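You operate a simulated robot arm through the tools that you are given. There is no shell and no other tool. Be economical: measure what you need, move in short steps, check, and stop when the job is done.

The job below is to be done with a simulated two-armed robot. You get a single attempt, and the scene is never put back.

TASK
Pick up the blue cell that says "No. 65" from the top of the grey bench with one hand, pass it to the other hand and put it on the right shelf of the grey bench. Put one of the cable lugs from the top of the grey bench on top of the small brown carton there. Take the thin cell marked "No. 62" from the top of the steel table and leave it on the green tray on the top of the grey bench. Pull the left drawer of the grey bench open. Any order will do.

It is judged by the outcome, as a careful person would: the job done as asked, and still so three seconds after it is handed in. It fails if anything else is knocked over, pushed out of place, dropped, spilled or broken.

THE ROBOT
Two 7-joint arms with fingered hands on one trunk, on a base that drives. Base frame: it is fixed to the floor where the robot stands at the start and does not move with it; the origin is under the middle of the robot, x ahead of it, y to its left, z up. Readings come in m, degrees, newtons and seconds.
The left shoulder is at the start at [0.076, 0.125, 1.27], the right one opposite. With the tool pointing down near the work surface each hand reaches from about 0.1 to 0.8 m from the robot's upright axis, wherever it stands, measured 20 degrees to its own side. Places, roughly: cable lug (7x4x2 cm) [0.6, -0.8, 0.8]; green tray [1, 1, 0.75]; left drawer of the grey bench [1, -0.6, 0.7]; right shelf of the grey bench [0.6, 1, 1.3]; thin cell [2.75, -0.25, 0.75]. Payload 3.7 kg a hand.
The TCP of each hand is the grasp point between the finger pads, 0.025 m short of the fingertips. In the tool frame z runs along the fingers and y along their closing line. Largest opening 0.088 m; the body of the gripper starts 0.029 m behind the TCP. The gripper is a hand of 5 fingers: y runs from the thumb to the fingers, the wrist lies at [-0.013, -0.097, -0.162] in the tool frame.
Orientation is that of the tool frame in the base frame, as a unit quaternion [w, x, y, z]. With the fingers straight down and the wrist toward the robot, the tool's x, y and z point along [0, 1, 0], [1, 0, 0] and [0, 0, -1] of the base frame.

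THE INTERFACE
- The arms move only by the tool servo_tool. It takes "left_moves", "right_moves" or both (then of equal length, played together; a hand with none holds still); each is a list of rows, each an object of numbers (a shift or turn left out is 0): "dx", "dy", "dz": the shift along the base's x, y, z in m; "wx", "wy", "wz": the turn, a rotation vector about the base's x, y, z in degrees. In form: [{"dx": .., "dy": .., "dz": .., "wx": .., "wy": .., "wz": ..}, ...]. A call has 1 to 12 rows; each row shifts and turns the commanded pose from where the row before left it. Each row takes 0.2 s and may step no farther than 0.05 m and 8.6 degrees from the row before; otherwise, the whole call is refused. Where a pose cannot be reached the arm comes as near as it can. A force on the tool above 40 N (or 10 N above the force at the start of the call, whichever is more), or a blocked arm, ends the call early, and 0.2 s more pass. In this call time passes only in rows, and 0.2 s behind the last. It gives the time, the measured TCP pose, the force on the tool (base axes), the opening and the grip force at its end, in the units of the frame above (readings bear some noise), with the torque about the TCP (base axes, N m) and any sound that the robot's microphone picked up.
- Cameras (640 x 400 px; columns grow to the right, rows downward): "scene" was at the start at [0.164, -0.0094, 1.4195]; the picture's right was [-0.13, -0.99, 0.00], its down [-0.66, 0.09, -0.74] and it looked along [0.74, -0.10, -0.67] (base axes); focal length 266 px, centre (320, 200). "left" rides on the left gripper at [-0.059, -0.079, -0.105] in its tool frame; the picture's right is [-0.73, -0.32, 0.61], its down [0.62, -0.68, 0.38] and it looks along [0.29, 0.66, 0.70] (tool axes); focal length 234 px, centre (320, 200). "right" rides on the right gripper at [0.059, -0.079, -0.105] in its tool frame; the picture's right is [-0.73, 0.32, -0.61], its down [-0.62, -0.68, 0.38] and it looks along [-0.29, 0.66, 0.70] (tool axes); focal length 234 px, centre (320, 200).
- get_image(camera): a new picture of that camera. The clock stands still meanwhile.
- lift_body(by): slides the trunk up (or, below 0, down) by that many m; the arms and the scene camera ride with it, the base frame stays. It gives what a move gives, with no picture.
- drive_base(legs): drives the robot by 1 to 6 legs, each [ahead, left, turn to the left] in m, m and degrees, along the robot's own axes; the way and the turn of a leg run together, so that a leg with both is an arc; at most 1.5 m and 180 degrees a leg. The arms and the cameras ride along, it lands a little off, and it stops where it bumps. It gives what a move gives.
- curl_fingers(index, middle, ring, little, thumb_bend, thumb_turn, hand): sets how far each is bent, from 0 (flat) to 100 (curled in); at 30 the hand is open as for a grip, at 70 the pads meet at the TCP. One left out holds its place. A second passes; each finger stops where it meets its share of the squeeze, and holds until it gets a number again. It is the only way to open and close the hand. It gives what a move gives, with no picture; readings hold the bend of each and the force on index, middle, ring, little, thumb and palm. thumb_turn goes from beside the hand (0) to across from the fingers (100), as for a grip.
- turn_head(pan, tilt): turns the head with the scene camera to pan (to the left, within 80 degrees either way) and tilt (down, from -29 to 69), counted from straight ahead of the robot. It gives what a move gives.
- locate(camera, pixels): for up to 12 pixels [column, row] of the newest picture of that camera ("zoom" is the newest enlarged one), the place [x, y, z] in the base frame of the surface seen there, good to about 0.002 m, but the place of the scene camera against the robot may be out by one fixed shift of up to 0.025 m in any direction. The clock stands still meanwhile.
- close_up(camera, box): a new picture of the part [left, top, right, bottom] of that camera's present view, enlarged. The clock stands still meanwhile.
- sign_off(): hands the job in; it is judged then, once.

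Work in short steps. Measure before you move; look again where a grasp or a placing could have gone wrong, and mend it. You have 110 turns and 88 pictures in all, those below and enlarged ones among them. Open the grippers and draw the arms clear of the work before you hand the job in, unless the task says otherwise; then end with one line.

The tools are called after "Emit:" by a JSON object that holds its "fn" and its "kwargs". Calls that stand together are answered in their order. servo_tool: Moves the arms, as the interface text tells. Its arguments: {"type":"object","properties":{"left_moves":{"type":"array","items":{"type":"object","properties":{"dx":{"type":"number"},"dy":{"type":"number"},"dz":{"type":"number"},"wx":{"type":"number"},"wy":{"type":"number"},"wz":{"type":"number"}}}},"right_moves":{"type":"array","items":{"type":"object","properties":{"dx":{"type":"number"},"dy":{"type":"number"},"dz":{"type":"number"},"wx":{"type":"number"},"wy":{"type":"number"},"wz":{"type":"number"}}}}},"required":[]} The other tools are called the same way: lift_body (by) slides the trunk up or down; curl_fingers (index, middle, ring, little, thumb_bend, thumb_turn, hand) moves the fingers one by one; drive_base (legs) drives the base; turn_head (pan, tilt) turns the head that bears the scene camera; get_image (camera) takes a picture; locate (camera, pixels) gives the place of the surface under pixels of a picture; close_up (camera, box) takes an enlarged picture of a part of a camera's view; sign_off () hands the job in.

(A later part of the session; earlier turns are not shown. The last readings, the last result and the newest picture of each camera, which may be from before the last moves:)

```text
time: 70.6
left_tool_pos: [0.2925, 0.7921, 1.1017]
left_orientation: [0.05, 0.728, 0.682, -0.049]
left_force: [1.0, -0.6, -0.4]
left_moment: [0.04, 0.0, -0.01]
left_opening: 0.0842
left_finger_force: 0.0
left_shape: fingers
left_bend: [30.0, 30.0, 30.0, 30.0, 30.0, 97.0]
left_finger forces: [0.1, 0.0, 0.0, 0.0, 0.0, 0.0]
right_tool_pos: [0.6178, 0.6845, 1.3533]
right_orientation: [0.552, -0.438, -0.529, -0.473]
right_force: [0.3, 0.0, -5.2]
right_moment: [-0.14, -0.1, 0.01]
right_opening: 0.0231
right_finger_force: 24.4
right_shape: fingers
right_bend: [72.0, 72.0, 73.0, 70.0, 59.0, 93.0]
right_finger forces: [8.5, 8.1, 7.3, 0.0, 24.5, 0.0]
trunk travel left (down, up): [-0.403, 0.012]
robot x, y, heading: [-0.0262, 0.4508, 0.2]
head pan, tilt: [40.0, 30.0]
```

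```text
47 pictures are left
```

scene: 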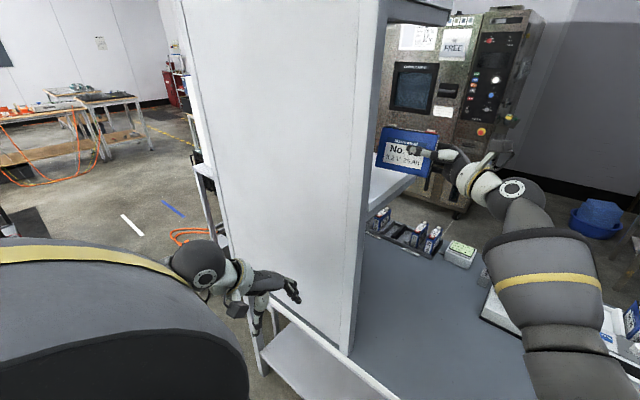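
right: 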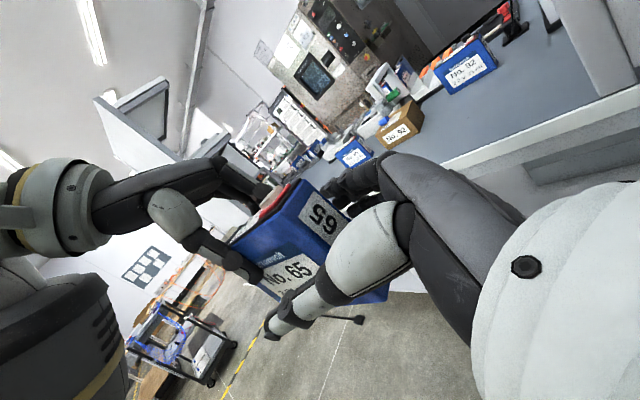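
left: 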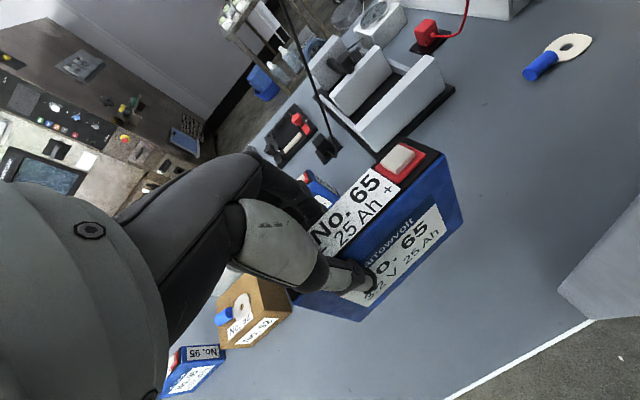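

The cell enters over the shelf. I move on 9.5 cm in y and check.

Emit:
{"fn": "servo_tool", "kwargs": {"right_moves": [{"dy": 0.03}, {"dy": 0.03}, {"dy": 0.035}, {}]}}

Emit:
{"fn": "close_up", "kwargs": {"camera": "scene", "box": [340, 80, 540, 230]}}

Emit:
{"fn": "get_image", "kwargs": {"camera": "right"}}

```text
time: 71.6
left_tool_pos: [0.2916, 0.7908, 1.1015]
left_orientation: [0.049, 0.729, 0.681, -0.049]
left_force: [0.6, 0.0, 0.4]
left_moment: [0.01, -0.02, 0.0]
left_opening: 0.0843
left_finger_force: 0.1
left_shape: fingers
left_bend: [30.0, 30.0, 30.0, 30.0, 30.0, 97.0]
left_finger forces: [0.0, 0.0, 0.1, 0.0, 0.0, 0.0]
right_tool_pos: [0.6176, 0.7807, 1.3506]
right_orientation: [0.552, -0.439, -0.528, -0.473]
right_force: [-0.4, 0.3, -5.5]
right_moment: [-0.15, -0.12, 0.02]
right_opening: 0.0229
right_finger_force: 23.6
right_shape: fingers
right_bend: [72.0, 72.0, 73.0, 70.0, 59.0, 94.0]
right_finger forces: [8.5, 7.7, 7.1, 0.0, 24.2, 0.0]
trunk travel left (down, up): [-0.403, 0.012]
robot x, y, heading: [-0.022, 0.4536, 0.2]
head pan, tilt: [40.0, 30.0]
```

```text
2.67 times, centred on (440, 155) of scene
```

zoom: 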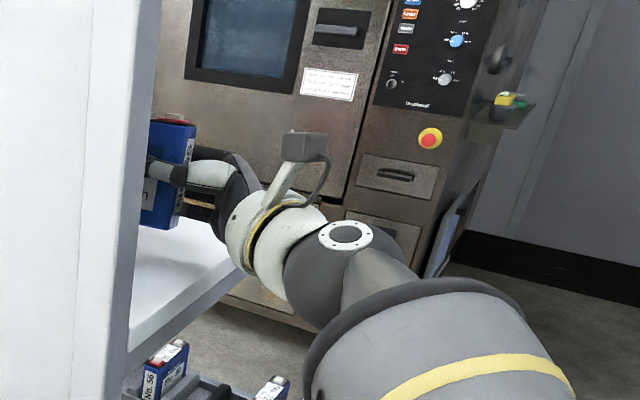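

```text
45 pictures are left
```

right: 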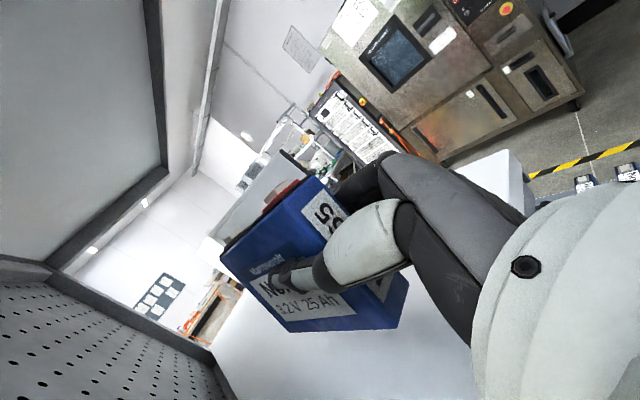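

I measure cell bottom and shelf in the right camera.

Emit:
{"fn": "locate", "kwargs": {"camera": "right", "pixels": [[400, 318], [290, 325], [228, 262], [318, 190], [430, 345], [280, 350], [515, 170], [340, 320], [215, 340]]}}

```text
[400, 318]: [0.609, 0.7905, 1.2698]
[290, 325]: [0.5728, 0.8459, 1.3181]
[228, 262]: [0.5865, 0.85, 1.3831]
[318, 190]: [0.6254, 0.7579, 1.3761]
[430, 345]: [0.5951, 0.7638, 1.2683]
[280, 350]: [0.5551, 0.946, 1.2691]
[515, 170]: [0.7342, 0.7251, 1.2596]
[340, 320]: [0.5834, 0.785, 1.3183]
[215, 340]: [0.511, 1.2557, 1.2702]
```

The face points suggest the cell leans (bottom toward −x). I enlarge to verify before lowering.

Emit:
{"fn": "close_up", "kwargs": {"camera": "right", "box": [200, 150, 440, 350]}}

Emit:
{"fn": "locate", "kwargs": {"camera": "zoom", "pixels": [[60, 220], [100, 290], [180, 355], [150, 200], [250, 350], [225, 110], [290, 110], [375, 300], [400, 300], [340, 350], [300, 150], [270, 75]]}}

```text
2.00 times, centred on (320, 250) of right
```

zoom: 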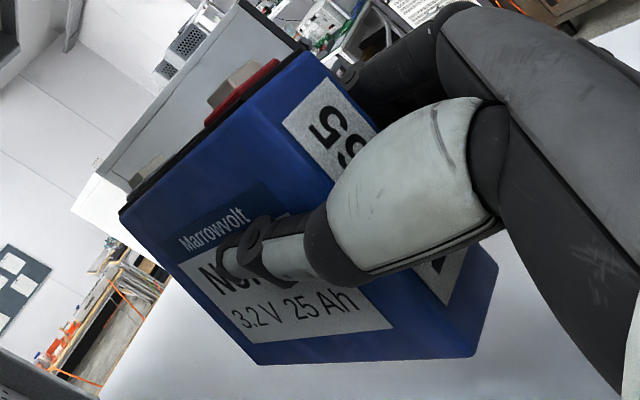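

```text
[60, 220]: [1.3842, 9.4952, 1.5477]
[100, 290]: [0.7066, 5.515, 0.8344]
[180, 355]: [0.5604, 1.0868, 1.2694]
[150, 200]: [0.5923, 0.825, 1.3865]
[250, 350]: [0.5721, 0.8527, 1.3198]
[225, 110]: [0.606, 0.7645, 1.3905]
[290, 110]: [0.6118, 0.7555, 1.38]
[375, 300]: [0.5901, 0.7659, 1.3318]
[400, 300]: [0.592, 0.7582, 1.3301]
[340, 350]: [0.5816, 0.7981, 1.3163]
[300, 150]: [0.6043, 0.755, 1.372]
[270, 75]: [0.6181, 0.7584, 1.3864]
```

The cell leans about 15° in the grip (top away). I'll level it by rolling the hand, curl the little finger out of the way below, and draw back so the palm stays outside the shelf edge.

Emit:
{"fn": "curl_fingers", "kwargs": {"hand": "right", "little": 100}}

Emit:
{"fn": "servo_tool", "kwargs": {"right_moves": [{"wx": 1.2, "wy": -7.4, "dy": -0.01}, {"wx": 1.2, "wy": -7.4, "dy": -0.015}, {"dy": -0.008}, {}]}}

Emit:
{"fn": "close_up", "kwargs": {"camera": "right", "box": [200, 150, 440, 350]}}

Emit:
{"fn": "locate", "kwargs": {"camera": "zoom", "pixels": [[150, 200], [250, 350], [225, 110], [290, 110], [375, 300], [340, 350], [300, 150], [450, 330], [470, 370], [270, 75], [480, 270], [430, 340]]}}

```text
time: 72.6
left_tool_pos: [0.2912, 0.7921, 1.102]
left_orientation: [0.051, 0.729, 0.681, -0.049]
left_force: [-0.5, -0.5, 1.1]
left_moment: [0.01, -0.01, -0.03]
left_opening: 0.0846
left_finger_force: 0.0
left_shape: fingers
left_bend: [30.0, 30.0, 30.0, 30.0, 30.0, 97.0]
left_finger forces: [0.0, 0.0, 0.0, 0.1, 0.0, 0.0]
right_tool_pos: [0.6182, 0.7816, 1.3519]
right_orientation: [0.553, -0.439, -0.528, -0.472]
right_force: [-0.3, 0.8, -5.9]
right_moment: [-0.16, -0.12, 0.02]
right_opening: 0.0235
right_finger_force: 23.7
right_shape: fingers
right_bend: [72.0, 73.0, 75.0, 100.0, 59.0, 91.0]
right_finger forces: [8.9, 7.9, 7.0, 0.1, 22.5, 0.0]
trunk travel left (down, up): [-0.403, 0.012]
robot x, y, heading: [-0.0231, 0.4532, -0.1]
head pan, tilt: [40.0, 30.0]
```

```text
time: 73.6
left_tool_pos: [0.2916, 0.7928, 1.1007]
left_orientation: [0.05, 0.729, 0.681, -0.05]
left_force: [0.2, -0.3, 1.5]
left_moment: [-0.01, -0.02, 0.03]
left_opening: 0.0844
left_finger_force: 0.1
left_shape: fingers
left_bend: [30.0, 30.0, 30.0, 30.0, 30.0, 97.0]
left_finger forces: [0.0, 0.0, 0.0, 0.0, 0.0, 0.0]
right_tool_pos: [0.6184, 0.7451, 1.3522]
right_orientation: [-0.488, 0.363, 0.586, 0.536]
right_force: [-0.3, 0.0, -6.2]
right_moment: [-0.17, -0.11, -0.02]
right_opening: 0.0232
right_finger_force: 22.3
right_shape: fingers
right_bend: [72.0, 73.0, 75.0, 100.0, 59.0, 91.0]
right_finger forces: [8.7, 7.0, 6.7, 0.0, 22.6, 0.0]
trunk travel left (down, up): [-0.403, 0.012]
robot x, y, heading: [-0.0278, 0.4558, 0.1]
head pan, tilt: [40.0, 30.0]
```

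```text
2.00 times, centred on (320, 250) of right
```

zoom: 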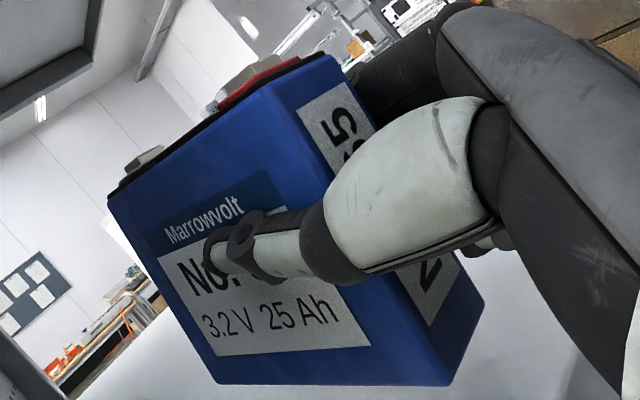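

```text
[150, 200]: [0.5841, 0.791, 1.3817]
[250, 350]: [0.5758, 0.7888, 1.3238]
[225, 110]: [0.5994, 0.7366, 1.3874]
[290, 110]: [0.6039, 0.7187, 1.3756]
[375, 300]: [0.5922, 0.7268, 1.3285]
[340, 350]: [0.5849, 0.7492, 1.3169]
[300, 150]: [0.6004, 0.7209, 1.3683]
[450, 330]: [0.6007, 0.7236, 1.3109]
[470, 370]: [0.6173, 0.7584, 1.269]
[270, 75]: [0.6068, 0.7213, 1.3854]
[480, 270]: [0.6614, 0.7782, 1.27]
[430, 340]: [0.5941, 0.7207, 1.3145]
```

Still ~9° lean; I roll a further 9° and check the edges.

Emit:
{"fn": "servo_tool", "kwargs": {"right_moves": [{"wx": 1.2, "wy": -4.3}, {"wx": 1.2, "wy": -4.3}, {}]}}

Emit:
{"fn": "close_up", "kwargs": {"camera": "right", "box": [200, 150, 440, 350]}}

Emit:
{"fn": "locate", "kwargs": {"camera": "zoom", "pixels": [[120, 205], [210, 370], [150, 200], [250, 350], [225, 120], [330, 370], [300, 75], [440, 370], [450, 345], [430, 350], [290, 95], [380, 330]]}}

```text
time: 74.4
left_tool_pos: [0.2921, 0.7929, 1.1022]
left_orientation: [0.05, 0.729, 0.681, -0.05]
left_force: [-0.4, 0.4, 0.4]
left_moment: [0.04, 0.02, -0.03]
left_opening: 0.0845
left_finger_force: 0.0
left_shape: fingers
left_bend: [30.0, 30.0, 30.0, 30.0, 30.0, 97.0]
left_finger forces: [0.0, 0.0, 0.0, 0.0, 0.1, 0.1]
right_tool_pos: [0.6178, 0.7467, 1.3526]
right_orientation: [-0.451, 0.311, 0.609, 0.574]
right_force: [0.6, 0.7, -5.7]
right_moment: [-0.19, -0.13, -0.02]
right_opening: 0.0236
right_finger_force: 22.4
right_shape: fingers
right_bend: [72.0, 73.0, 75.0, 100.0, 59.0, 91.0]
right_finger forces: [8.5, 6.7, 6.4, 0.1, 22.6, 0.0]
trunk travel left (down, up): [-0.403, 0.012]
robot x, y, heading: [-0.0204, 0.4505, -0.2]
head pan, tilt: [40.0, 30.0]
```

```text
2.00 times, centred on (320, 250) of right
```

zoom: 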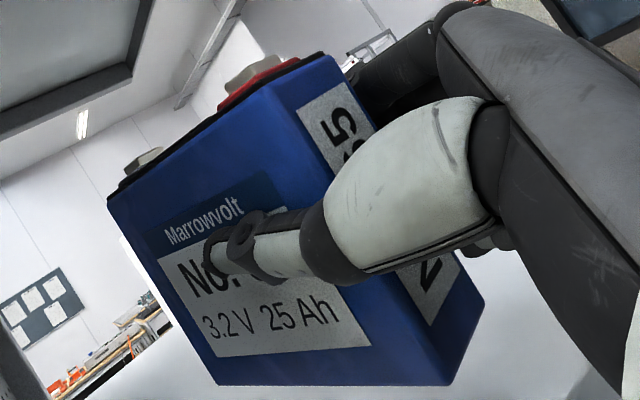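

```text
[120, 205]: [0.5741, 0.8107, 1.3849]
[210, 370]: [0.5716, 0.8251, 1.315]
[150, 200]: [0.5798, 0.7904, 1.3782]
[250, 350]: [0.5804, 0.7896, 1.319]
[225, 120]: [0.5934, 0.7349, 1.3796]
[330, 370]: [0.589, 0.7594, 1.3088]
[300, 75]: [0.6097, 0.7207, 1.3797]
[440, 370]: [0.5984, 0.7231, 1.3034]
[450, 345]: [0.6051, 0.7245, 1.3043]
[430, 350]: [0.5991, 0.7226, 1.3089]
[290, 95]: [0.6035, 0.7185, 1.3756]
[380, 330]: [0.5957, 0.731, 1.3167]
```

Faces are now vertical; the far end is ~1 cm high. I pitch 5.7° to level the bottom, then check.

Emit:
{"fn": "servo_tool", "kwargs": {"right_moves": [{"wx": -2.7, "wy": -0.7}, {"wx": -2.8, "wy": -0.8, "dz": -0.01}, {"dz": -0.008}, {}]}}

Emit:
{"fn": "close_up", "kwargs": {"camera": "right", "box": [200, 150, 440, 350]}}

Emit:
{"fn": "locate", "kwargs": {"camera": "zoom", "pixels": [[120, 205], [210, 372], [150, 200], [250, 350], [225, 120], [330, 375], [300, 75], [440, 375], [450, 345], [250, 376], [500, 330], [380, 330]]}}

```text
time: 75.4
left_tool_pos: [0.2913, 0.7938, 1.1018]
left_orientation: [0.05, 0.729, 0.681, -0.05]
left_force: [0.4, 0.6, 0.2]
left_moment: [0.0, -0.01, 0.02]
left_opening: 0.0845
left_finger_force: 0.0
left_shape: fingers
left_bend: [30.0, 30.0, 30.0, 30.0, 30.0, 97.0]
left_finger forces: [0.1, 0.0, 0.0, 0.0, 0.0, 0.1]
right_tool_pos: [0.6191, 0.7475, 1.3348]
right_orientation: [-0.429, 0.325, 0.641, 0.547]
right_force: [-0.1, 0.4, -4.5]
right_moment: [-0.17, -0.07, 0.02]
right_opening: 0.0234
right_finger_force: 21.5
right_shape: fingers
right_bend: [72.0, 73.0, 75.0, 100.0, 59.0, 91.0]
right_finger forces: [8.6, 6.6, 6.4, 0.0, 22.5, 0.1]
trunk travel left (down, up): [-0.403, 0.012]
robot x, y, heading: [-0.0208, 0.4523, -0.1]
head pan, tilt: [40.0, 30.0]
```

```text
2.00 times, centred on (320, 250) of right
```

zoom: 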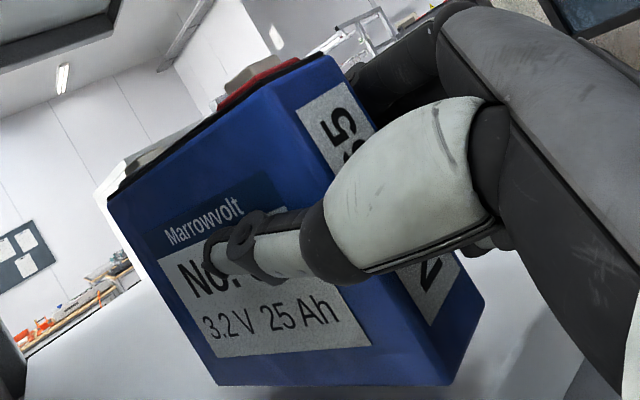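

```text
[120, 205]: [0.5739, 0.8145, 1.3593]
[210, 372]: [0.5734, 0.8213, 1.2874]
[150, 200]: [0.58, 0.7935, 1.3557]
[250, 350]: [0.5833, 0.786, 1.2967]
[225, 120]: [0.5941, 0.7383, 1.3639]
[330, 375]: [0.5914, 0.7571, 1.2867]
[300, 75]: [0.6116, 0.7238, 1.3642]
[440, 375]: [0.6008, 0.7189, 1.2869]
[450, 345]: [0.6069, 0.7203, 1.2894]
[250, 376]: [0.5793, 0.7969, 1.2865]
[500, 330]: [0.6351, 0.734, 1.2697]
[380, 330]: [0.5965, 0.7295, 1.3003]
```

Bottom level at z≈1.286, shelf 1.270. I lower 1.5 cm in small steps until contact.

Emit:
{"fn": "servo_tool", "kwargs": {"right_moves": [{"dz": -0.006}, {"dz": -0.005}, {"dz": -0.004}, {}]}}

Emit:
{"fn": "close_up", "kwargs": {"camera": "right", "box": [200, 150, 440, 350]}}

Emit:
{"fn": "locate", "kwargs": {"camera": "zoom", "pixels": [[210, 372], [440, 375], [330, 375], [200, 390], [300, 395]]}}

```text
time: 76.4
left_tool_pos: [0.2916, 0.7923, 1.1019]
left_orientation: [0.049, 0.728, 0.682, -0.049]
left_force: [-0.4, -0.2, 0.3]
left_moment: [0.03, -0.01, 0.03]
left_opening: 0.0844
left_finger_force: 0.0
left_shape: fingers
left_bend: [30.0, 30.0, 30.0, 30.0, 30.0, 97.0]
left_finger forces: [0.0, 0.0, 0.0, 0.0, 0.1, 0.0]
right_tool_pos: [0.6179, 0.7473, 1.3213]
right_orientation: [-0.428, 0.324, 0.641, 0.548]
right_force: [2.4, -0.8, 0.6]
right_moment: [-0.02, -0.02, -0.08]
right_opening: 0.0237
right_finger_force: 22.3
right_shape: fingers
right_bend: [72.0, 73.0, 75.0, 100.0, 59.0, 91.0]
right_finger forces: [10.2, 7.3, 5.7, 0.1, 21.7, 0.1]
trunk travel left (down, up): [-0.403, 0.012]
robot x, y, heading: [-0.0244, 0.4527, -0.2]
head pan, tilt: [40.0, 30.0]
```

```text
2.00 times, centred on (320, 250) of right
```

zoom: 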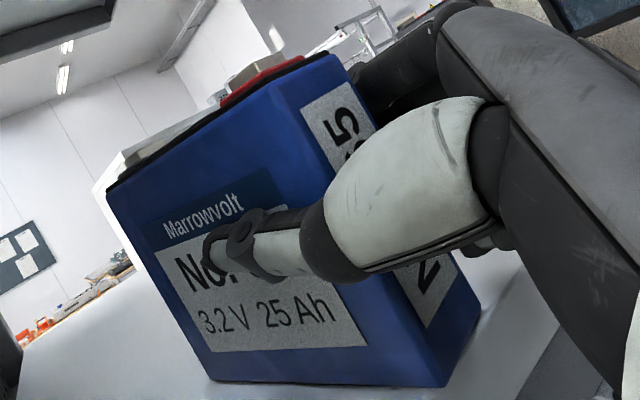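

```text
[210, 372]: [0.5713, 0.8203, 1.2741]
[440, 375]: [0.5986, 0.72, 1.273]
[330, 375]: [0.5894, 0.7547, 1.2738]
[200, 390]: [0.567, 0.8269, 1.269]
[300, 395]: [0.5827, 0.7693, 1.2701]
```

The weight is on the shelf (force z 0.6, moment ~0). I release gently in two stages.

Emit:
{"fn": "curl_fingers", "kwargs": {"hand": "right", "index": 55, "middle": 55, "ring": 55, "thumb_bend": 52}}

Emit:
{"fn": "curl_fingers", "kwargs": {"hand": "right", "index": 35, "middle": 35, "ring": 35, "thumb_bend": 30}}

Emit:
{"fn": "get_image", "kwargs": {"camera": "right"}}

```text
time: 77.4
left_tool_pos: [0.2901, 0.7923, 1.102]
left_orientation: [0.05, 0.729, 0.681, -0.05]
left_force: [-0.2, -0.1, 0.4]
left_moment: [-0.01, -0.03, 0.0]
left_opening: 0.0846
left_finger_force: 0.1
left_shape: fingers
left_bend: [30.0, 30.0, 30.0, 30.0, 30.0, 97.0]
left_finger forces: [0.0, 0.1, 0.0, 0.0, 0.0, 0.1]
right_tool_pos: [0.616, 0.7456, 1.3209]
right_orientation: [-0.429, 0.325, 0.641, 0.547]
right_force: [-3.1, -0.5, 0.8]
right_moment: [0.03, 0.06, 0.04]
right_opening: 0.0355
right_finger_force: 0.1
right_shape: fingers
right_bend: [55.0, 55.0, 55.0, 100.0, 51.0, 96.0]
right_finger forces: [0.1, 0.0, 0.0, 0.0, 2.0, 0.0]
trunk travel left (down, up): [-0.403, 0.012]
robot x, y, heading: [-0.0213, 0.4546, 0.2]
head pan, tilt: [40.0, 30.0]
```

```text
time: 78.4
left_tool_pos: [0.2913, 0.7926, 1.1018]
left_orientation: [0.05, 0.728, 0.682, -0.05]
left_force: [0.4, 0.5, -0.5]
left_moment: [0.02, -0.01, 0.0]
left_opening: 0.0846
left_finger_force: 0.0
left_shape: fingers
left_bend: [30.0, 30.0, 30.0, 30.0, 30.0, 97.0]
left_finger forces: [0.1, 0.0, 0.0, 0.1, 0.0, 0.0]
right_tool_pos: [0.6172, 0.7464, 1.3208]
right_orientation: [-0.429, 0.324, 0.641, 0.548]
right_force: [-0.2, 0.2, 0.8]
right_moment: [-0.05, -0.02, -0.02]
right_opening: 0.0789
right_finger_force: 0.1
right_shape: fingers
right_bend: [35.0, 35.0, 35.0, 100.0, 30.0, 97.0]
right_finger forces: [0.0, 0.0, 0.0, 0.0, 0.1, 0.1]
trunk travel left (down, up): [-0.403, 0.012]
robot x, y, heading: [-0.0234, 0.4533, -0.1]
head pan, tilt: [40.0, 30.0]
```

```text
39 pictures are left
```

right: 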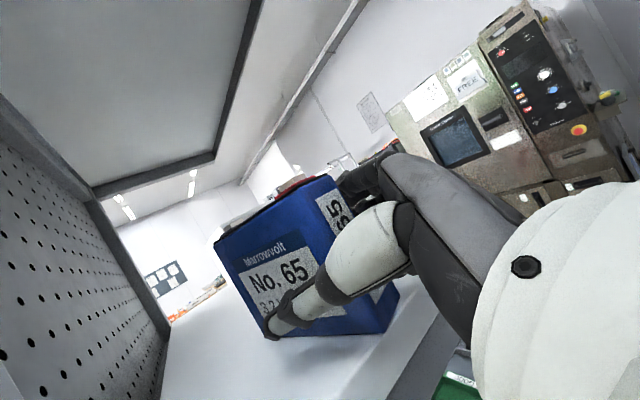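

It stands by itself. I retract straight along the finger axis.

Emit:
{"fn": "servo_tool", "kwargs": {"right_moves": [{"dx": 0.005, "dy": -0.025, "dz": 0.001}, {"dx": 0.006, "dy": -0.03, "dz": 0.001}, {"dx": 0.006, "dy": -0.03, "dz": 0.001}, {"dx": 0.004, "dy": -0.02}]}}

Emit:
{"fn": "get_image", "kwargs": {"camera": "right"}}

Emit:
{"fn": "locate", "kwargs": {"camera": "right", "pixels": [[270, 250], [285, 265], [300, 270], [300, 300], [250, 270], [310, 310]]}}

```text
time: 79.4
left_tool_pos: [0.291, 0.7925, 1.1008]
left_orientation: [0.051, 0.728, 0.682, -0.049]
left_force: [0.2, 0.4, -0.8]
left_moment: [-0.02, -0.01, -0.01]
left_opening: 0.0842
left_finger_force: 0.0
left_shape: fingers
left_bend: [30.0, 30.0, 30.0, 30.0, 30.0, 97.0]
left_finger forces: [0.0, 0.0, 0.1, 0.0, 0.1, 0.0]
right_tool_pos: [0.6369, 0.6419, 1.3236]
right_orientation: [-0.429, 0.324, 0.642, 0.547]
right_force: [0.2, 0.2, -0.2]
right_moment: [-0.05, 0.0, -0.03]
right_opening: 0.0791
right_finger_force: 0.1
right_shape: fingers
right_bend: [35.0, 35.0, 35.0, 100.0, 30.0, 97.0]
right_finger forces: [0.0, 0.0, 0.1, 0.1, 0.0, 0.1]
trunk travel left (down, up): [-0.403, 0.012]
robot x, y, heading: [-0.0239, 0.4525, -0.1]
head pan, tilt: [40.0, 30.0]
```

```text
38 pictures are left
```

right: 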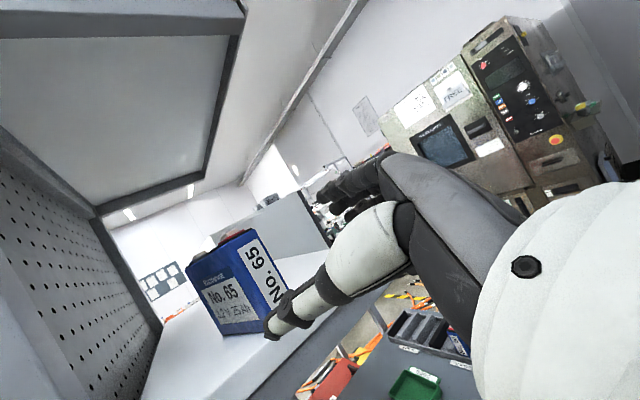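

```text
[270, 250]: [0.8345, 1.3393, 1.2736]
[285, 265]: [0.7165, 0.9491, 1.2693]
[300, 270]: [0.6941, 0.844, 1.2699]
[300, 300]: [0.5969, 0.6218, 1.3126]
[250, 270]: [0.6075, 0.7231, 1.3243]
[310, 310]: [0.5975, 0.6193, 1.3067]
```

The cell stands flush with the shelf edge (end at y≈0.723). I'll close the fist and nudge its end ~2.5 cm further in along its long axis.

Emit:
{"fn": "curl_fingers", "kwargs": {"hand": "right", "index": 70, "middle": 70, "ring": 70, "thumb_bend": 70}}

Emit:
{"fn": "servo_tool", "kwargs": {"right_moves": [{"dx": -0.013, "dy": 0.03, "dz": -0.002}, {"dx": -0.003, "dy": 0.012}, {"dx": -0.003, "dy": 0.01}, {"dx": -0.002, "dy": 0.008}, {"dx": -0.002, "dy": 0.008}, {}]}}

Emit:
{"fn": "get_image", "kwargs": {"camera": "right"}}

```text
time: 80.4
left_tool_pos: [0.2913, 0.7921, 1.1022]
left_orientation: [0.05, 0.729, 0.681, -0.05]
left_force: [-0.5, 0.8, -0.2]
left_moment: [-0.02, -0.02, -0.04]
left_opening: 0.0846
left_finger_force: 0.0
left_shape: fingers
left_bend: [30.0, 30.0, 30.0, 30.0, 30.0, 97.0]
left_finger forces: [0.0, 0.1, 0.0, 0.0, 0.1, 0.0]
right_tool_pos: [0.6381, 0.6438, 1.3234]
right_orientation: [-0.428, 0.325, 0.641, 0.547]
right_force: [0.8, 0.3, 0.1]
right_moment: [0.0, 0.0, 0.03]
right_opening: 0.0
right_finger_force: 0.1
right_shape: fingers
right_bend: [70.0, 70.0, 70.0, 100.0, 70.0, 97.0]
right_finger forces: [0.1, 0.0, 0.1, 0.0, 0.1, 0.0]
trunk travel left (down, up): [-0.403, 0.012]
robot x, y, heading: [-0.0233, 0.454, 0.2]
head pan, tilt: [40.0, 30.0]
```

```text
time: 81.8
left_tool_pos: [0.291, 0.7917, 1.1015]
left_orientation: [0.049, 0.729, 0.682, -0.049]
left_force: [-0.2, 0.6, -0.2]
left_moment: [0.03, -0.02, -0.01]
left_opening: 0.0846
left_finger_force: 0.2
left_shape: fingers
left_bend: [30.0, 30.0, 30.0, 30.0, 30.0, 97.0]
left_finger forces: [0.0, 0.1, 0.0, 0.0, 0.0, 0.0]
right_tool_pos: [0.6158, 0.708, 1.3215]
right_orientation: [-0.428, 0.325, 0.641, 0.548]
right_force: [-0.1, -0.4, -0.2]
right_moment: [0.01, 0.01, 0.01]
right_opening: 0.0001
right_finger_force: 0.2
right_shape: fingers
right_bend: [70.0, 70.0, 70.0, 100.0, 70.0, 98.0]
right_finger forces: [0.0, 0.0, 0.0, 0.0, 1.0, 0.0]
trunk travel left (down, up): [-0.403, 0.012]
robot x, y, heading: [-0.0193, 0.4511, 0.1]
head pan, tilt: [40.0, 30.0]
```

```text
37 pictures are left
```

right: 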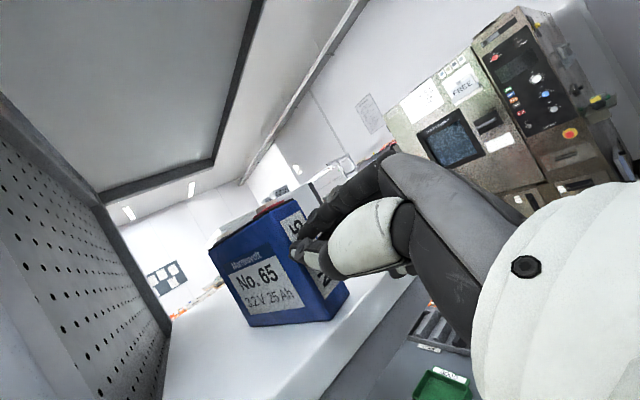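

It slid inward upright. Another 2 cm of slow push, then retract.

Emit:
{"fn": "servo_tool", "kwargs": {"right_moves": [{"dx": -0.002, "dy": 0.007}, {"dx": -0.002, "dy": 0.007}, {"dx": -0.002, "dy": 0.007}, {}, {"dx": 0.006, "dy": -0.03}, {"dx": 0.008, "dy": -0.04}, {"dx": 0.008, "dy": -0.04}, {"dx": 0.0, "dy": -0.04}]}}

Emit:
{"fn": "get_image", "kwargs": {"camera": "right"}}

```text
time: 83.6
left_tool_pos: [0.2907, 0.7911, 1.1024]
left_orientation: [0.049, 0.729, 0.682, -0.049]
left_force: [0.4, 0.6, 0.0]
left_moment: [-0.01, 0.01, 0.03]
left_opening: 0.0843
left_finger_force: 0.1
left_shape: fingers
left_bend: [30.0, 30.0, 30.0, 30.0, 30.0, 97.0]
left_finger forces: [0.0, 0.0, 0.0, 0.0, 0.0, 0.0]
right_tool_pos: [0.6315, 0.5764, 1.322]
right_orientation: [-0.429, 0.325, 0.641, 0.548]
right_force: [0.1, -0.3, -0.3]
right_moment: [-0.01, 0.06, -0.01]
right_opening: 0.0
right_finger_force: 0.1
right_shape: fingers
right_bend: [70.0, 70.0, 70.0, 100.0, 70.0, 97.0]
right_finger forces: [0.0, 0.0, 0.0, 0.0, 0.0, 0.1]
trunk travel left (down, up): [-0.403, 0.012]
robot x, y, heading: [-0.0245, 0.4528, -0.0]
head pan, tilt: [40.0, 30.0]
```

```text
36 pictures are left
```

right: 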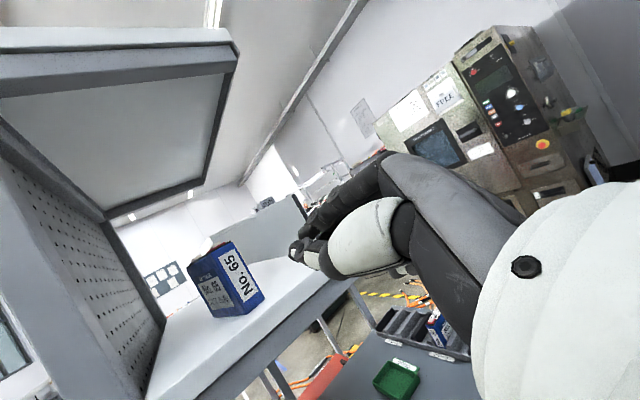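

No. 65 stands well inside the shelf edge. I back the robot off and look toward the right for a route round the bench.

Emit:
{"fn": "drive_base", "kwargs": {"legs": [[-0.5, -0.05, 0]]}}

Emit:
{"fn": "turn_head", "kwargs": {"pan": -42, "tilt": 25}}

Emit:
{"fn": "get_image", "kwargs": {"camera": "scene"}}

```text
time: 86.6
left_tool_pos: [-0.2169, 0.7449, 1.1014]
left_orientation: [0.051, 0.724, 0.686, -0.049]
left_force: [0.0, -0.8, -0.1]
left_moment: [0.01, 0.0, -0.03]
left_opening: 0.0844
left_finger_force: 0.0
left_shape: fingers
left_bend: [30.0, 30.0, 30.0, 30.0, 30.0, 97.0]
left_finger forces: [0.0, 0.0, 0.0, 0.1, 0.0, 0.0]
right_tool_pos: [0.1265, 0.5334, 1.3231]
right_orientation: [-0.432, 0.32, 0.643, 0.545]
right_force: [-0.3, -1.2, 0.6]
right_moment: [0.0, 0.01, 0.0]
right_opening: 0.0
right_finger_force: 0.1
right_shape: fingers
right_bend: [70.0, 70.0, 70.0, 100.0, 70.0, 97.0]
right_finger forces: [0.0, 0.0, 0.0, 0.0, 0.1, 0.0]
trunk travel left (down, up): [-0.403, 0.012]
robot x, y, heading: [-0.5299, 0.4003, 0.7]
head pan, tilt: [40.0, 30.0]
```

```text
time: 88.1
left_tool_pos: [-0.2176, 0.7434, 1.1019]
left_orientation: [0.05, 0.724, 0.686, -0.049]
left_force: [1.1, 0.0, 0.4]
left_moment: [-0.03, 0.01, 0.01]
left_opening: 0.0846
left_finger_force: 0.0
left_shape: fingers
left_bend: [30.0, 30.0, 30.0, 30.0, 30.0, 97.0]
left_finger forces: [0.1, 0.0, 0.1, 0.0, 0.0, 0.0]
right_tool_pos: [0.1259, 0.5343, 1.3218]
right_orientation: [-0.433, 0.32, 0.644, 0.544]
right_force: [-0.5, 0.1, 0.0]
right_moment: [-0.02, -0.01, 0.0]
right_opening: 0.0
right_finger_force: 0.0
right_shape: fingers
right_bend: [70.0, 70.0, 70.0, 100.0, 70.0, 97.0]
right_finger forces: [0.0, 0.0, 0.1, 0.0, 0.0, 0.0]
trunk travel left (down, up): [-0.403, 0.012]
robot x, y, heading: [-0.5293, 0.3997, 0.8]
head pan, tilt: [-42.0, 25.0]
```

```text
35 pictures are left
```

scene: 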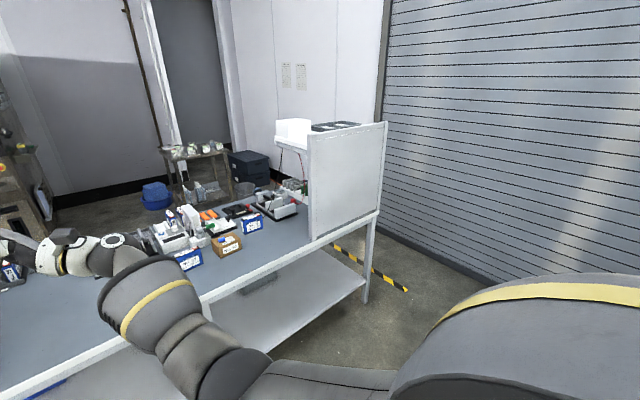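

I locate the bench's right end, the shutter wall foot and the things near the steel table.

Emit:
{"fn": "locate", "kwargs": {"camera": "scene", "pixels": [[366, 302], [380, 212], [450, 268], [500, 285], [385, 230], [340, 245], [250, 190], [232, 172], [185, 165], [155, 205], [295, 185], [335, 270]]}}

Emit:
{"fn": "turn_head", "kwargs": {"pan": 10, "tilt": 18}}

Emit:
{"fn": "get_image", "kwargs": {"camera": "scene"}}

```text
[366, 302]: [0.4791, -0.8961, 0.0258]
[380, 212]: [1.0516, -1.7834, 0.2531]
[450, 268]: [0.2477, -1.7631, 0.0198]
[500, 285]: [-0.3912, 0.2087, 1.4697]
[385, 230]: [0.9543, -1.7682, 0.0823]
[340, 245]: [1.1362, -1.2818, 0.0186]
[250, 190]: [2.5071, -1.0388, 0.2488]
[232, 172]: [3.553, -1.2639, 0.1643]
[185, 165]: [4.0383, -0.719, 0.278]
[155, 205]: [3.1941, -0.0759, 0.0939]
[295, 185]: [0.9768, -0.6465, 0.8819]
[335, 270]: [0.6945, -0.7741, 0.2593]
```

```text
time: 89.3
left_tool_pos: [-0.2173, 0.7434, 1.1015]
left_orientation: [0.05, 0.724, 0.686, -0.05]
left_force: [0.2, -0.4, -1.0]
left_moment: [-0.01, 0.01, -0.01]
left_opening: 0.0845
left_finger_force: 0.0
left_shape: fingers
left_bend: [30.0, 30.0, 30.0, 30.0, 30.0, 97.0]
left_finger forces: [0.0, 0.0, 0.0, 0.0, 0.0, 0.0]
right_tool_pos: [0.1267, 0.5346, 1.3221]
right_orientation: [-0.432, 0.32, 0.644, 0.544]
right_force: [-0.5, -0.1, -0.2]
right_moment: [0.0, 0.0, -0.01]
right_opening: 0.0
right_finger_force: 0.1
right_shape: fingers
right_bend: [70.0, 70.0, 70.0, 100.0, 70.0, 97.0]
right_finger forces: [0.0, 0.1, 0.0, 0.0, 0.0, 0.1]
trunk travel left (down, up): [-0.403, 0.012]
robot x, y, heading: [-0.526, 0.4001, 0.8]
head pan, tilt: [10.0, 18.0]
```

```text
34 pictures are left
```

scene: 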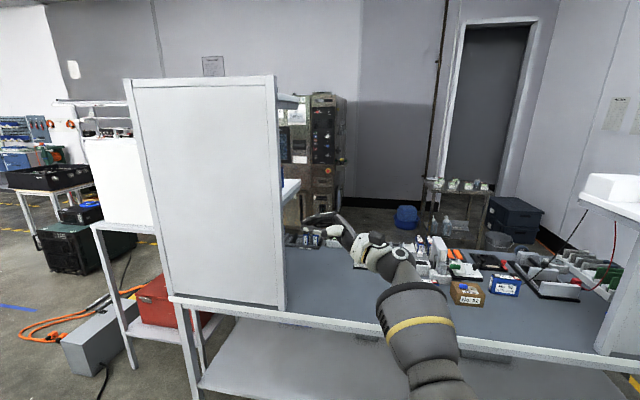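

The gap on the right is ~0.85 m (bench leg y≈−0.90, wall y≈−1.77). I set both hands tool-down, forward and close together so the elbows come in.

Emit:
{"fn": "curl_fingers", "kwargs": {"hand": "right", "index": 30, "middle": 30, "ring": 30, "little": 30, "thumb_bend": 30}}

Emit:
{"fn": "servo_tool", "kwargs": {"right_moves": [{"dx": -0.004, "dy": -0.022, "dz": -0.014, "wx": -7.4, "wy": 0.85, "wz": -2.46}, {"dx": -0.004, "dy": -0.022, "dz": -0.014, "wx": -7.4, "wy": 0.85, "wz": -2.46}, {"dx": -0.004, "dy": -0.022, "dz": -0.014, "wx": -7.4, "wy": 0.85, "wz": -2.46}, {"dx": -0.004, "dy": -0.022, "dz": -0.014, "wx": -7.4, "wy": 0.85, "wz": -2.46}, {"dx": -0.004, "dy": -0.022, "dz": -0.014, "wx": -7.4, "wy": 0.85, "wz": -2.46}, {"dx": -0.004, "dy": -0.022, "dz": -0.014, "wx": -7.4, "wy": 0.85, "wz": -2.46}, {"dx": -0.004, "dy": -0.022, "dz": -0.014, "wx": -7.4, "wy": 0.85, "wz": -2.46}, {"dx": -0.004, "dy": -0.022, "dz": -0.014, "wx": -7.4, "wy": 0.85, "wz": -2.46}, {"dx": -0.004, "dy": -0.022, "dz": -0.014, "wx": -7.4, "wy": 0.85, "wz": -2.46}, {"dx": -0.004, "dy": -0.022, "dz": -0.014, "wx": -7.4, "wy": 0.85, "wz": -2.46}, {"dx": -0.004, "dy": -0.022, "dz": -0.014, "wx": -7.4, "wy": 0.85, "wz": -2.46}, {"dx": -0.004, "dy": -0.022, "dz": -0.014, "wx": -7.4, "wy": 0.85, "wz": -2.46}], "left_moves": [{"dx": 0.022, "dy": -0.016, "dz": 0.005, "wx": 0.67, "wz": 0.28}, {"dx": 0.022, "dy": -0.016, "dz": 0.005, "wx": 0.67, "wz": 0.28}, {"dx": 0.022, "dy": -0.016, "dz": 0.005, "wx": 0.67, "wz": 0.28}, {"dx": 0.022, "dy": -0.016, "dz": 0.005, "wx": 0.67, "wz": 0.28}, {"dx": 0.022, "dy": -0.016, "dz": 0.005, "wx": 0.67, "wz": 0.28}, {"dx": 0.022, "dy": -0.016, "dz": 0.005, "wx": 0.67, "wz": 0.28}, {"dx": 0.022, "dy": -0.016, "dz": 0.005, "wx": 0.67, "wz": 0.28}, {"dx": 0.022, "dy": -0.016, "dz": 0.005, "wx": 0.67, "wz": 0.28}, {"dx": 0.022, "dy": -0.016, "dz": 0.005, "wx": 0.67, "wz": 0.28}, {"dx": 0.022, "dy": -0.016, "dz": 0.005, "wx": 0.67, "wz": 0.28}, {"dx": 0.022, "dy": -0.016, "dz": 0.005, "wx": 0.67, "wz": 0.28}, {"dx": 0.022, "dy": -0.016, "dz": 0.005, "wx": 0.67, "wz": 0.28}]}}

Emit:
{"fn": "turn_head", "kwargs": {"pan": -60, "tilt": 50}}

Emit:
{"fn": "get_image", "kwargs": {"camera": "scene"}}

```text
time: 90.3
left_tool_pos: [-0.2176, 0.7435, 1.103]
left_orientation: [0.05, 0.723, 0.687, -0.049]
left_force: [0.3, -0.4, -0.8]
left_moment: [0.02, -0.01, 0.01]
left_opening: 0.0846
left_finger_force: 0.0
left_shape: fingers
left_bend: [30.0, 30.0, 30.0, 30.0, 30.0, 97.0]
left_finger forces: [0.0, 0.1, 0.0, 0.0, 0.0, 0.0]
right_tool_pos: [0.1257, 0.5337, 1.3215]
right_orientation: [-0.432, 0.32, 0.644, 0.544]
right_force: [0.3, 0.1, -0.1]
right_moment: [-0.03, 0.0, 0.01]
right_opening: 0.0846
right_finger_force: 0.0
right_shape: fingers
right_bend: [30.0, 30.0, 30.0, 30.0, 30.0, 97.0]
right_finger forces: [0.0, 0.1, 0.0, 0.1, 0.0, 0.1]
trunk travel left (down, up): [-0.403, 0.012]
robot x, y, heading: [-0.527, 0.4014, 0.9]
head pan, tilt: [10.0, 18.0]
```

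```text
time: 92.9
left_tool_pos: [0.0461, 0.5521, 1.1604]
left_orientation: [0.001, 0.706, 0.708, 0.0]
left_force: [-0.1, -0.8, 0.6]
left_moment: [0.03, -0.01, 0.02]
left_opening: 0.0844
left_finger_force: 0.1
left_shape: fingers
left_bend: [30.0, 30.0, 30.0, 30.0, 30.0, 97.0]
left_finger forces: [0.0, 0.0, 0.0, 0.0, 0.0, 0.0]
right_tool_pos: [0.0814, 0.2709, 1.1537]
right_orientation: [0.0, 0.708, 0.706, 0.0]
right_force: [-0.3, -0.1, 0.4]
right_moment: [0.03, 0.01, 0.0]
right_opening: 0.0845
right_finger_force: 0.0
right_shape: fingers
right_bend: [30.0, 30.0, 30.0, 30.0, 30.0, 97.0]
right_finger forces: [0.0, 0.0, 0.0, 0.0, 0.1, 0.1]
trunk travel left (down, up): [-0.403, 0.012]
robot x, y, heading: [-0.5293, 0.398, 0.7]
head pan, tilt: [10.0, 18.0]
```

```text
time: 94.3
left_tool_pos: [0.0468, 0.5537, 1.1589]
left_orientation: [0.001, 0.705, 0.709, 0.001]
left_force: [0.8, 0.0, 0.6]
left_moment: [0.03, -0.02, 0.0]
left_opening: 0.0844
left_finger_force: 0.1
left_shape: fingers
left_bend: [30.0, 30.0, 30.0, 30.0, 30.0, 97.0]
left_finger forces: [0.1, 0.0, 0.0, 0.1, 0.0, 0.1]
right_tool_pos: [0.0804, 0.2721, 1.1539]
right_orientation: [0.0, 0.708, 0.706, 0.0]
right_force: [0.4, -0.4, 0.1]
right_moment: [-0.05, 0.02, 0.02]
right_opening: 0.0844
right_finger_force: 0.1
right_shape: fingers
right_bend: [30.0, 30.0, 30.0, 30.0, 30.0, 97.0]
right_finger forces: [0.0, 0.0, 0.1, 0.0, 0.1, 0.1]
trunk travel left (down, up): [-0.403, 0.012]
robot x, y, heading: [-0.5278, 0.3999, 0.8]
head pan, tilt: [-60.0, 50.0]
```

```text
33 pictures are left
```

scene: 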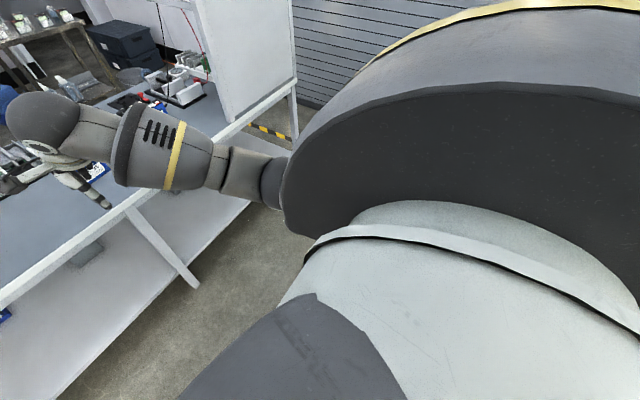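

I locate my own right elbow and upper arm to know the half-width.

Emit:
{"fn": "locate", "kwargs": {"camera": "scene", "pixels": [[275, 180], [230, 165], [320, 120], [380, 55], [450, 18], [540, 8], [300, 190], [620, 15], [285, 150], [400, 150]]}}

```text
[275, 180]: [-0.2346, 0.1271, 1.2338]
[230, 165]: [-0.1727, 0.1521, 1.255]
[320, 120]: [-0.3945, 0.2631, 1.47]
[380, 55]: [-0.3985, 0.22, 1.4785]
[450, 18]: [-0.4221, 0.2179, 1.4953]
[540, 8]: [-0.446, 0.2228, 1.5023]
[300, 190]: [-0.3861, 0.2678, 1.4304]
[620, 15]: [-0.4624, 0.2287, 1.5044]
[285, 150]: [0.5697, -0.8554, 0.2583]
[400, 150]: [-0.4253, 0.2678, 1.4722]
```

Half-width is about 0.33 m, fine for the gap. I drive right to y≈−1.335 at this distance from the bench.

Emit:
{"fn": "drive_base", "kwargs": {"legs": [[0, -0.87, -0.8], [0, -0.865, 0]]}}

Emit:
{"fn": "turn_head", "kwargs": {"pan": 0, "tilt": 30}}

Emit:
{"fn": "get_image", "kwargs": {"camera": "scene"}}

```text
time: 103.3
left_tool_pos: [0.055, -1.2265, 1.1596]
left_orientation: [0.002, 0.712, 0.703, 0.001]
left_force: [0.1, -0.2, 0.4]
left_moment: [0.01, 0.0, -0.01]
left_opening: 0.0845
left_finger_force: 0.0
left_shape: fingers
left_bend: [30.0, 30.0, 30.0, 30.0, 30.0, 97.0]
left_finger forces: [0.0, 0.0, 0.0, 0.0, 0.1, 0.0]
right_tool_pos: [0.0841, -1.5064, 1.1551]
right_orientation: [0.001, 0.714, 0.7, 0.001]
right_force: [0.0, -0.4, 0.1]
right_moment: [0.0, -0.01, 0.0]
right_opening: 0.0844
right_finger_force: 0.0
right_shape: fingers
right_bend: [30.0, 30.0, 30.0, 30.0, 30.0, 97.0]
right_finger forces: [0.0, 0.1, 0.1, 0.1, 0.1, 0.0]
trunk travel left (down, up): [-0.403, 0.012]
robot x, y, heading: [-0.5232, -1.3658, -0.4]
head pan, tilt: [-60.0, 50.0]
```

```text
time: 104.6
left_tool_pos: [0.0552, -1.2252, 1.1591]
left_orientation: [0.002, 0.712, 0.703, 0.001]
left_force: [-0.6, 0.4, -0.6]
left_moment: [0.02, -0.02, 0.0]
left_opening: 0.0846
left_finger_force: 0.1
left_shape: fingers
left_bend: [30.0, 30.0, 30.0, 30.0, 30.0, 97.0]
left_finger forces: [0.0, 0.0, 0.0, 0.0, 0.0, 0.0]
right_tool_pos: [0.0849, -1.5054, 1.1557]
right_orientation: [0.001, 0.714, 0.7, 0.0]
right_force: [-0.3, 0.2, -0.1]
right_moment: [0.01, 0.01, -0.01]
right_opening: 0.0844
right_finger_force: 0.1
right_shape: fingers
right_bend: [30.0, 30.0, 30.0, 30.0, 30.0, 97.0]
right_finger forces: [0.1, 0.0, 0.0, 0.0, 0.1, 0.1]
trunk travel left (down, up): [-0.403, 0.012]
robot x, y, heading: [-0.52, -1.3674, -0.1]
head pan, tilt: [0.0, 30.0]
```

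```text
32 pictures are left
```

scene: 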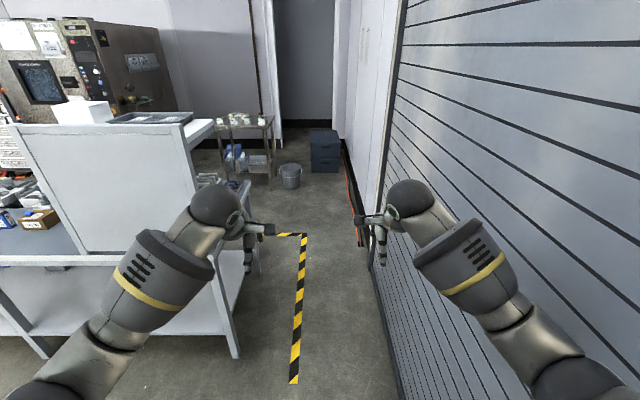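

Emit:
{"fn": "locate", "kwargs": {"camera": "scene", "pixels": [[190, 150], [213, 132], [235, 355], [220, 270], [380, 300], [370, 230], [248, 183], [275, 150], [290, 175], [325, 150], [215, 185], [390, 180]]}}

```text
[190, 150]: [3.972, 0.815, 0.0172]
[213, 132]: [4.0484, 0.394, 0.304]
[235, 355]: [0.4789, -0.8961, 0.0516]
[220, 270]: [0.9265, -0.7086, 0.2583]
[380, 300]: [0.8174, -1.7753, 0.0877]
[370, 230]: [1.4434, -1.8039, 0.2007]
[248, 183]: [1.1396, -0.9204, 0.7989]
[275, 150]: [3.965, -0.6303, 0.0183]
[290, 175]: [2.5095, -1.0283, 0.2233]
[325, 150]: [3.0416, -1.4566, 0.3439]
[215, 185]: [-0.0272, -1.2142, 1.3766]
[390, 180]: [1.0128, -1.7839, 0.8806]
```

The passage is y −0.92…−1.78; robot at −1.366. I drive ahead 1.0 m and check drift.

Emit:
{"fn": "drive_base", "kwargs": {"legs": [[1.0, 0.015, 0]]}}

```text
time: 109.8
left_tool_pos: [1.054, -1.1955, 1.1597]
left_orientation: [0.001, 0.706, 0.708, 0.0]
left_force: [-0.2, 0.1, 0.6]
left_moment: [0.0, 0.02, 0.02]
left_opening: 0.0844
left_finger_force: 0.1
left_shape: fingers
left_bend: [30.0, 30.0, 30.0, 30.0, 30.0, 97.0]
left_finger forces: [0.0, 0.0, 0.0, 0.0, 0.0, 0.1]
right_tool_pos: [1.0885, -1.476, 1.1552]
right_orientation: [-0.001, 0.708, 0.706, -0.001]
right_force: [0.2, 0.3, 0.1]
right_moment: [0.01, 0.02, 0.0]
right_opening: 0.0846
right_finger_force: 0.1
right_shape: fingers
right_bend: [30.0, 30.0, 30.0, 30.0, 30.0, 97.0]
right_finger forces: [0.0, 0.0, 0.1, 0.0, 0.0, 0.0]
trunk travel left (down, up): [-0.403, 0.012]
robot x, y, heading: [0.4777, -1.3464, 0.9]
head pan, tilt: [0.0, 30.0]
```

Clear. Another 1.2 m ahead past the bench, then look at the steel table.

Emit:
{"fn": "drive_base", "kwargs": {"legs": [[1.2, 0, -0.9]]}}

Emit:
{"fn": "drive_base", "kwargs": {"legs": [[0, 0.95, 0]]}}

Emit:
{"fn": "turn_head", "kwargs": {"pan": 0, "tilt": 40}}

Emit:
{"fn": "get_image", "kwargs": {"camera": "scene"}}

```text
time: 115.8
left_tool_pos: [2.2484, -1.2034, 1.1603]
left_orientation: [0.001, 0.713, 0.701, 0.001]
left_force: [-0.1, -0.4, -0.3]
left_moment: [-0.01, -0.02, 0.01]
left_opening: 0.0846
left_finger_force: 0.1
left_shape: fingers
left_bend: [30.0, 30.0, 30.0, 30.0, 30.0, 97.0]
left_finger forces: [0.0, 0.0, 0.1, 0.1, 0.0, 0.0]
right_tool_pos: [2.2749, -1.4844, 1.1536]
right_orientation: [0.0, 0.715, 0.7, 0.0]
right_force: [0.4, 0.0, -1.2]
right_moment: [0.01, -0.02, -0.02]
right_opening: 0.0844
right_finger_force: 0.1
right_shape: fingers
right_bend: [30.0, 30.0, 30.0, 30.0, 30.0, 97.0]
right_finger forces: [0.0, 0.1, 0.1, 0.1, 0.0, 0.0]
trunk travel left (down, up): [-0.403, 0.012]
robot x, y, heading: [1.6752, -1.3456, -0.4]
head pan, tilt: [0.0, 30.0]
```

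```text
time: 120.7
left_tool_pos: [2.2579, -0.283, 1.1596]
left_orientation: [0.001, 0.715, 0.699, 0.001]
left_force: [-0.6, -0.2, 0.1]
left_moment: [0.0, 0.01, -0.01]
left_opening: 0.0845
left_finger_force: 0.1
left_shape: fingers
left_bend: [30.0, 30.0, 30.0, 30.0, 30.0, 97.0]
left_finger forces: [0.0, 0.1, 0.0, 0.0, 0.0, 0.1]
right_tool_pos: [2.2832, -0.5635, 1.1533]
right_orientation: [0.001, 0.717, 0.697, 0.0]
right_force: [0.9, -0.8, 0.7]
right_moment: [0.0, -0.03, -0.02]
right_opening: 0.0843
right_finger_force: 0.1
right_shape: fingers
right_bend: [30.0, 30.0, 30.0, 30.0, 30.0, 97.0]
right_finger forces: [0.0, 0.0, 0.1, 0.1, 0.0, 0.0]
trunk travel left (down, up): [-0.403, 0.012]
robot x, y, heading: [1.6823, -0.4206, -0.9]
head pan, tilt: [0.0, 30.0]
```

```text
time: 121.4
left_tool_pos: [2.2578, -0.2819, 1.1601]
left_orientation: [0.001, 0.715, 0.699, 0.001]
left_force: [-1.4, -0.1, 0.6]
left_moment: [0.0, 0.06, 0.02]
left_opening: 0.0844
left_finger_force: 0.1
left_shape: fingers
left_bend: [30.0, 30.0, 30.0, 30.0, 30.0, 97.0]
left_finger forces: [0.0, 0.0, 0.0, 0.1, 0.0, 0.1]
right_tool_pos: [2.2842, -0.5633, 1.1548]
right_orientation: [0.001, 0.718, 0.696, 0.0]
right_force: [-0.7, -0.1, 0.3]
right_moment: [-0.02, -0.02, -0.02]
right_opening: 0.0843
right_finger_force: 0.0
right_shape: fingers
right_bend: [30.0, 30.0, 30.0, 30.0, 30.0, 97.0]
right_finger forces: [0.1, 0.0, 0.1, 0.1, 0.0, 0.0]
trunk travel left (down, up): [-0.403, 0.012]
robot x, y, heading: [1.6822, -0.4202, -0.7]
head pan, tilt: [0.0, 40.0]
```

```text
31 pictures are left
```

scene: 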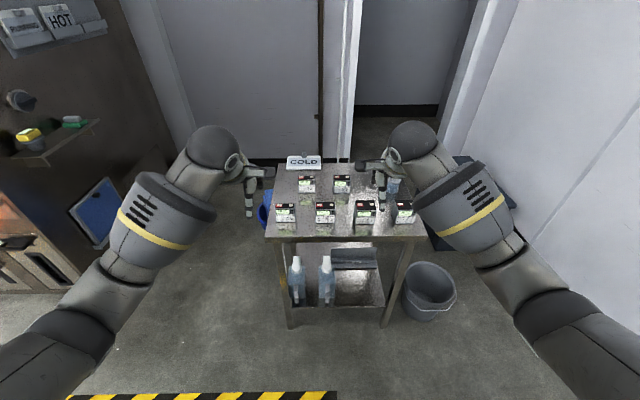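

The steel table is ahead, holding seven small cells. I enlarge to read the labels.

Emit:
{"fn": "close_up", "kwargs": {"camera": "scene", "box": [255, 150, 430, 240]}}

Emit:
{"fn": "get_image", "kwargs": {"camera": "right"}}

Emit:
{"fn": "get_image", "kwargs": {"camera": "left"}}

```text
3.66 times, centred on (342, 195) of scene
```

zoom: 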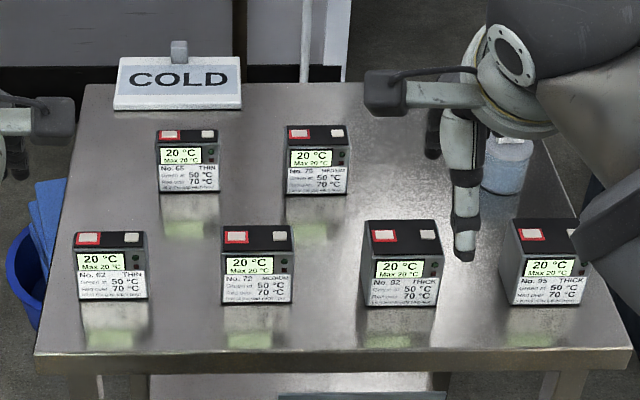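

```text
29 pictures are left
```

right: 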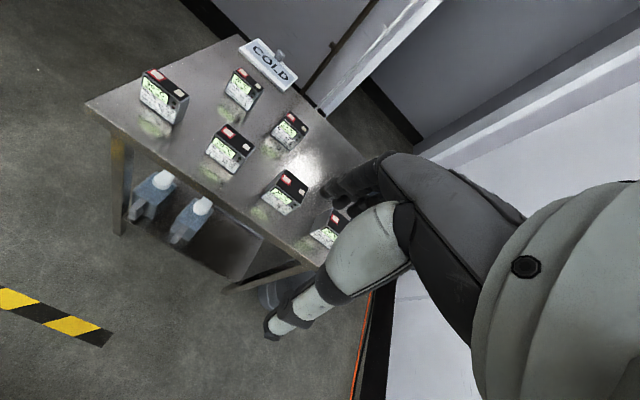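

```text
28 pictures are left
```

left: 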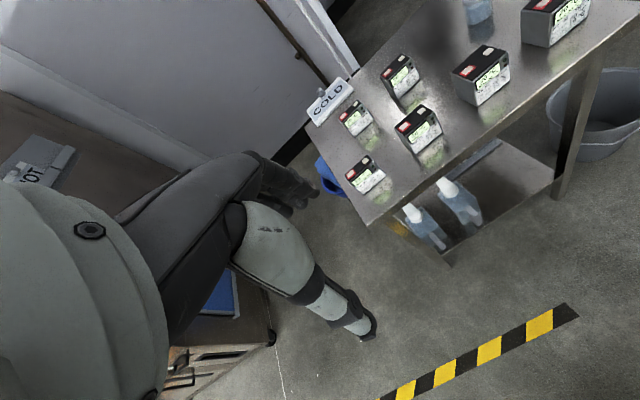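

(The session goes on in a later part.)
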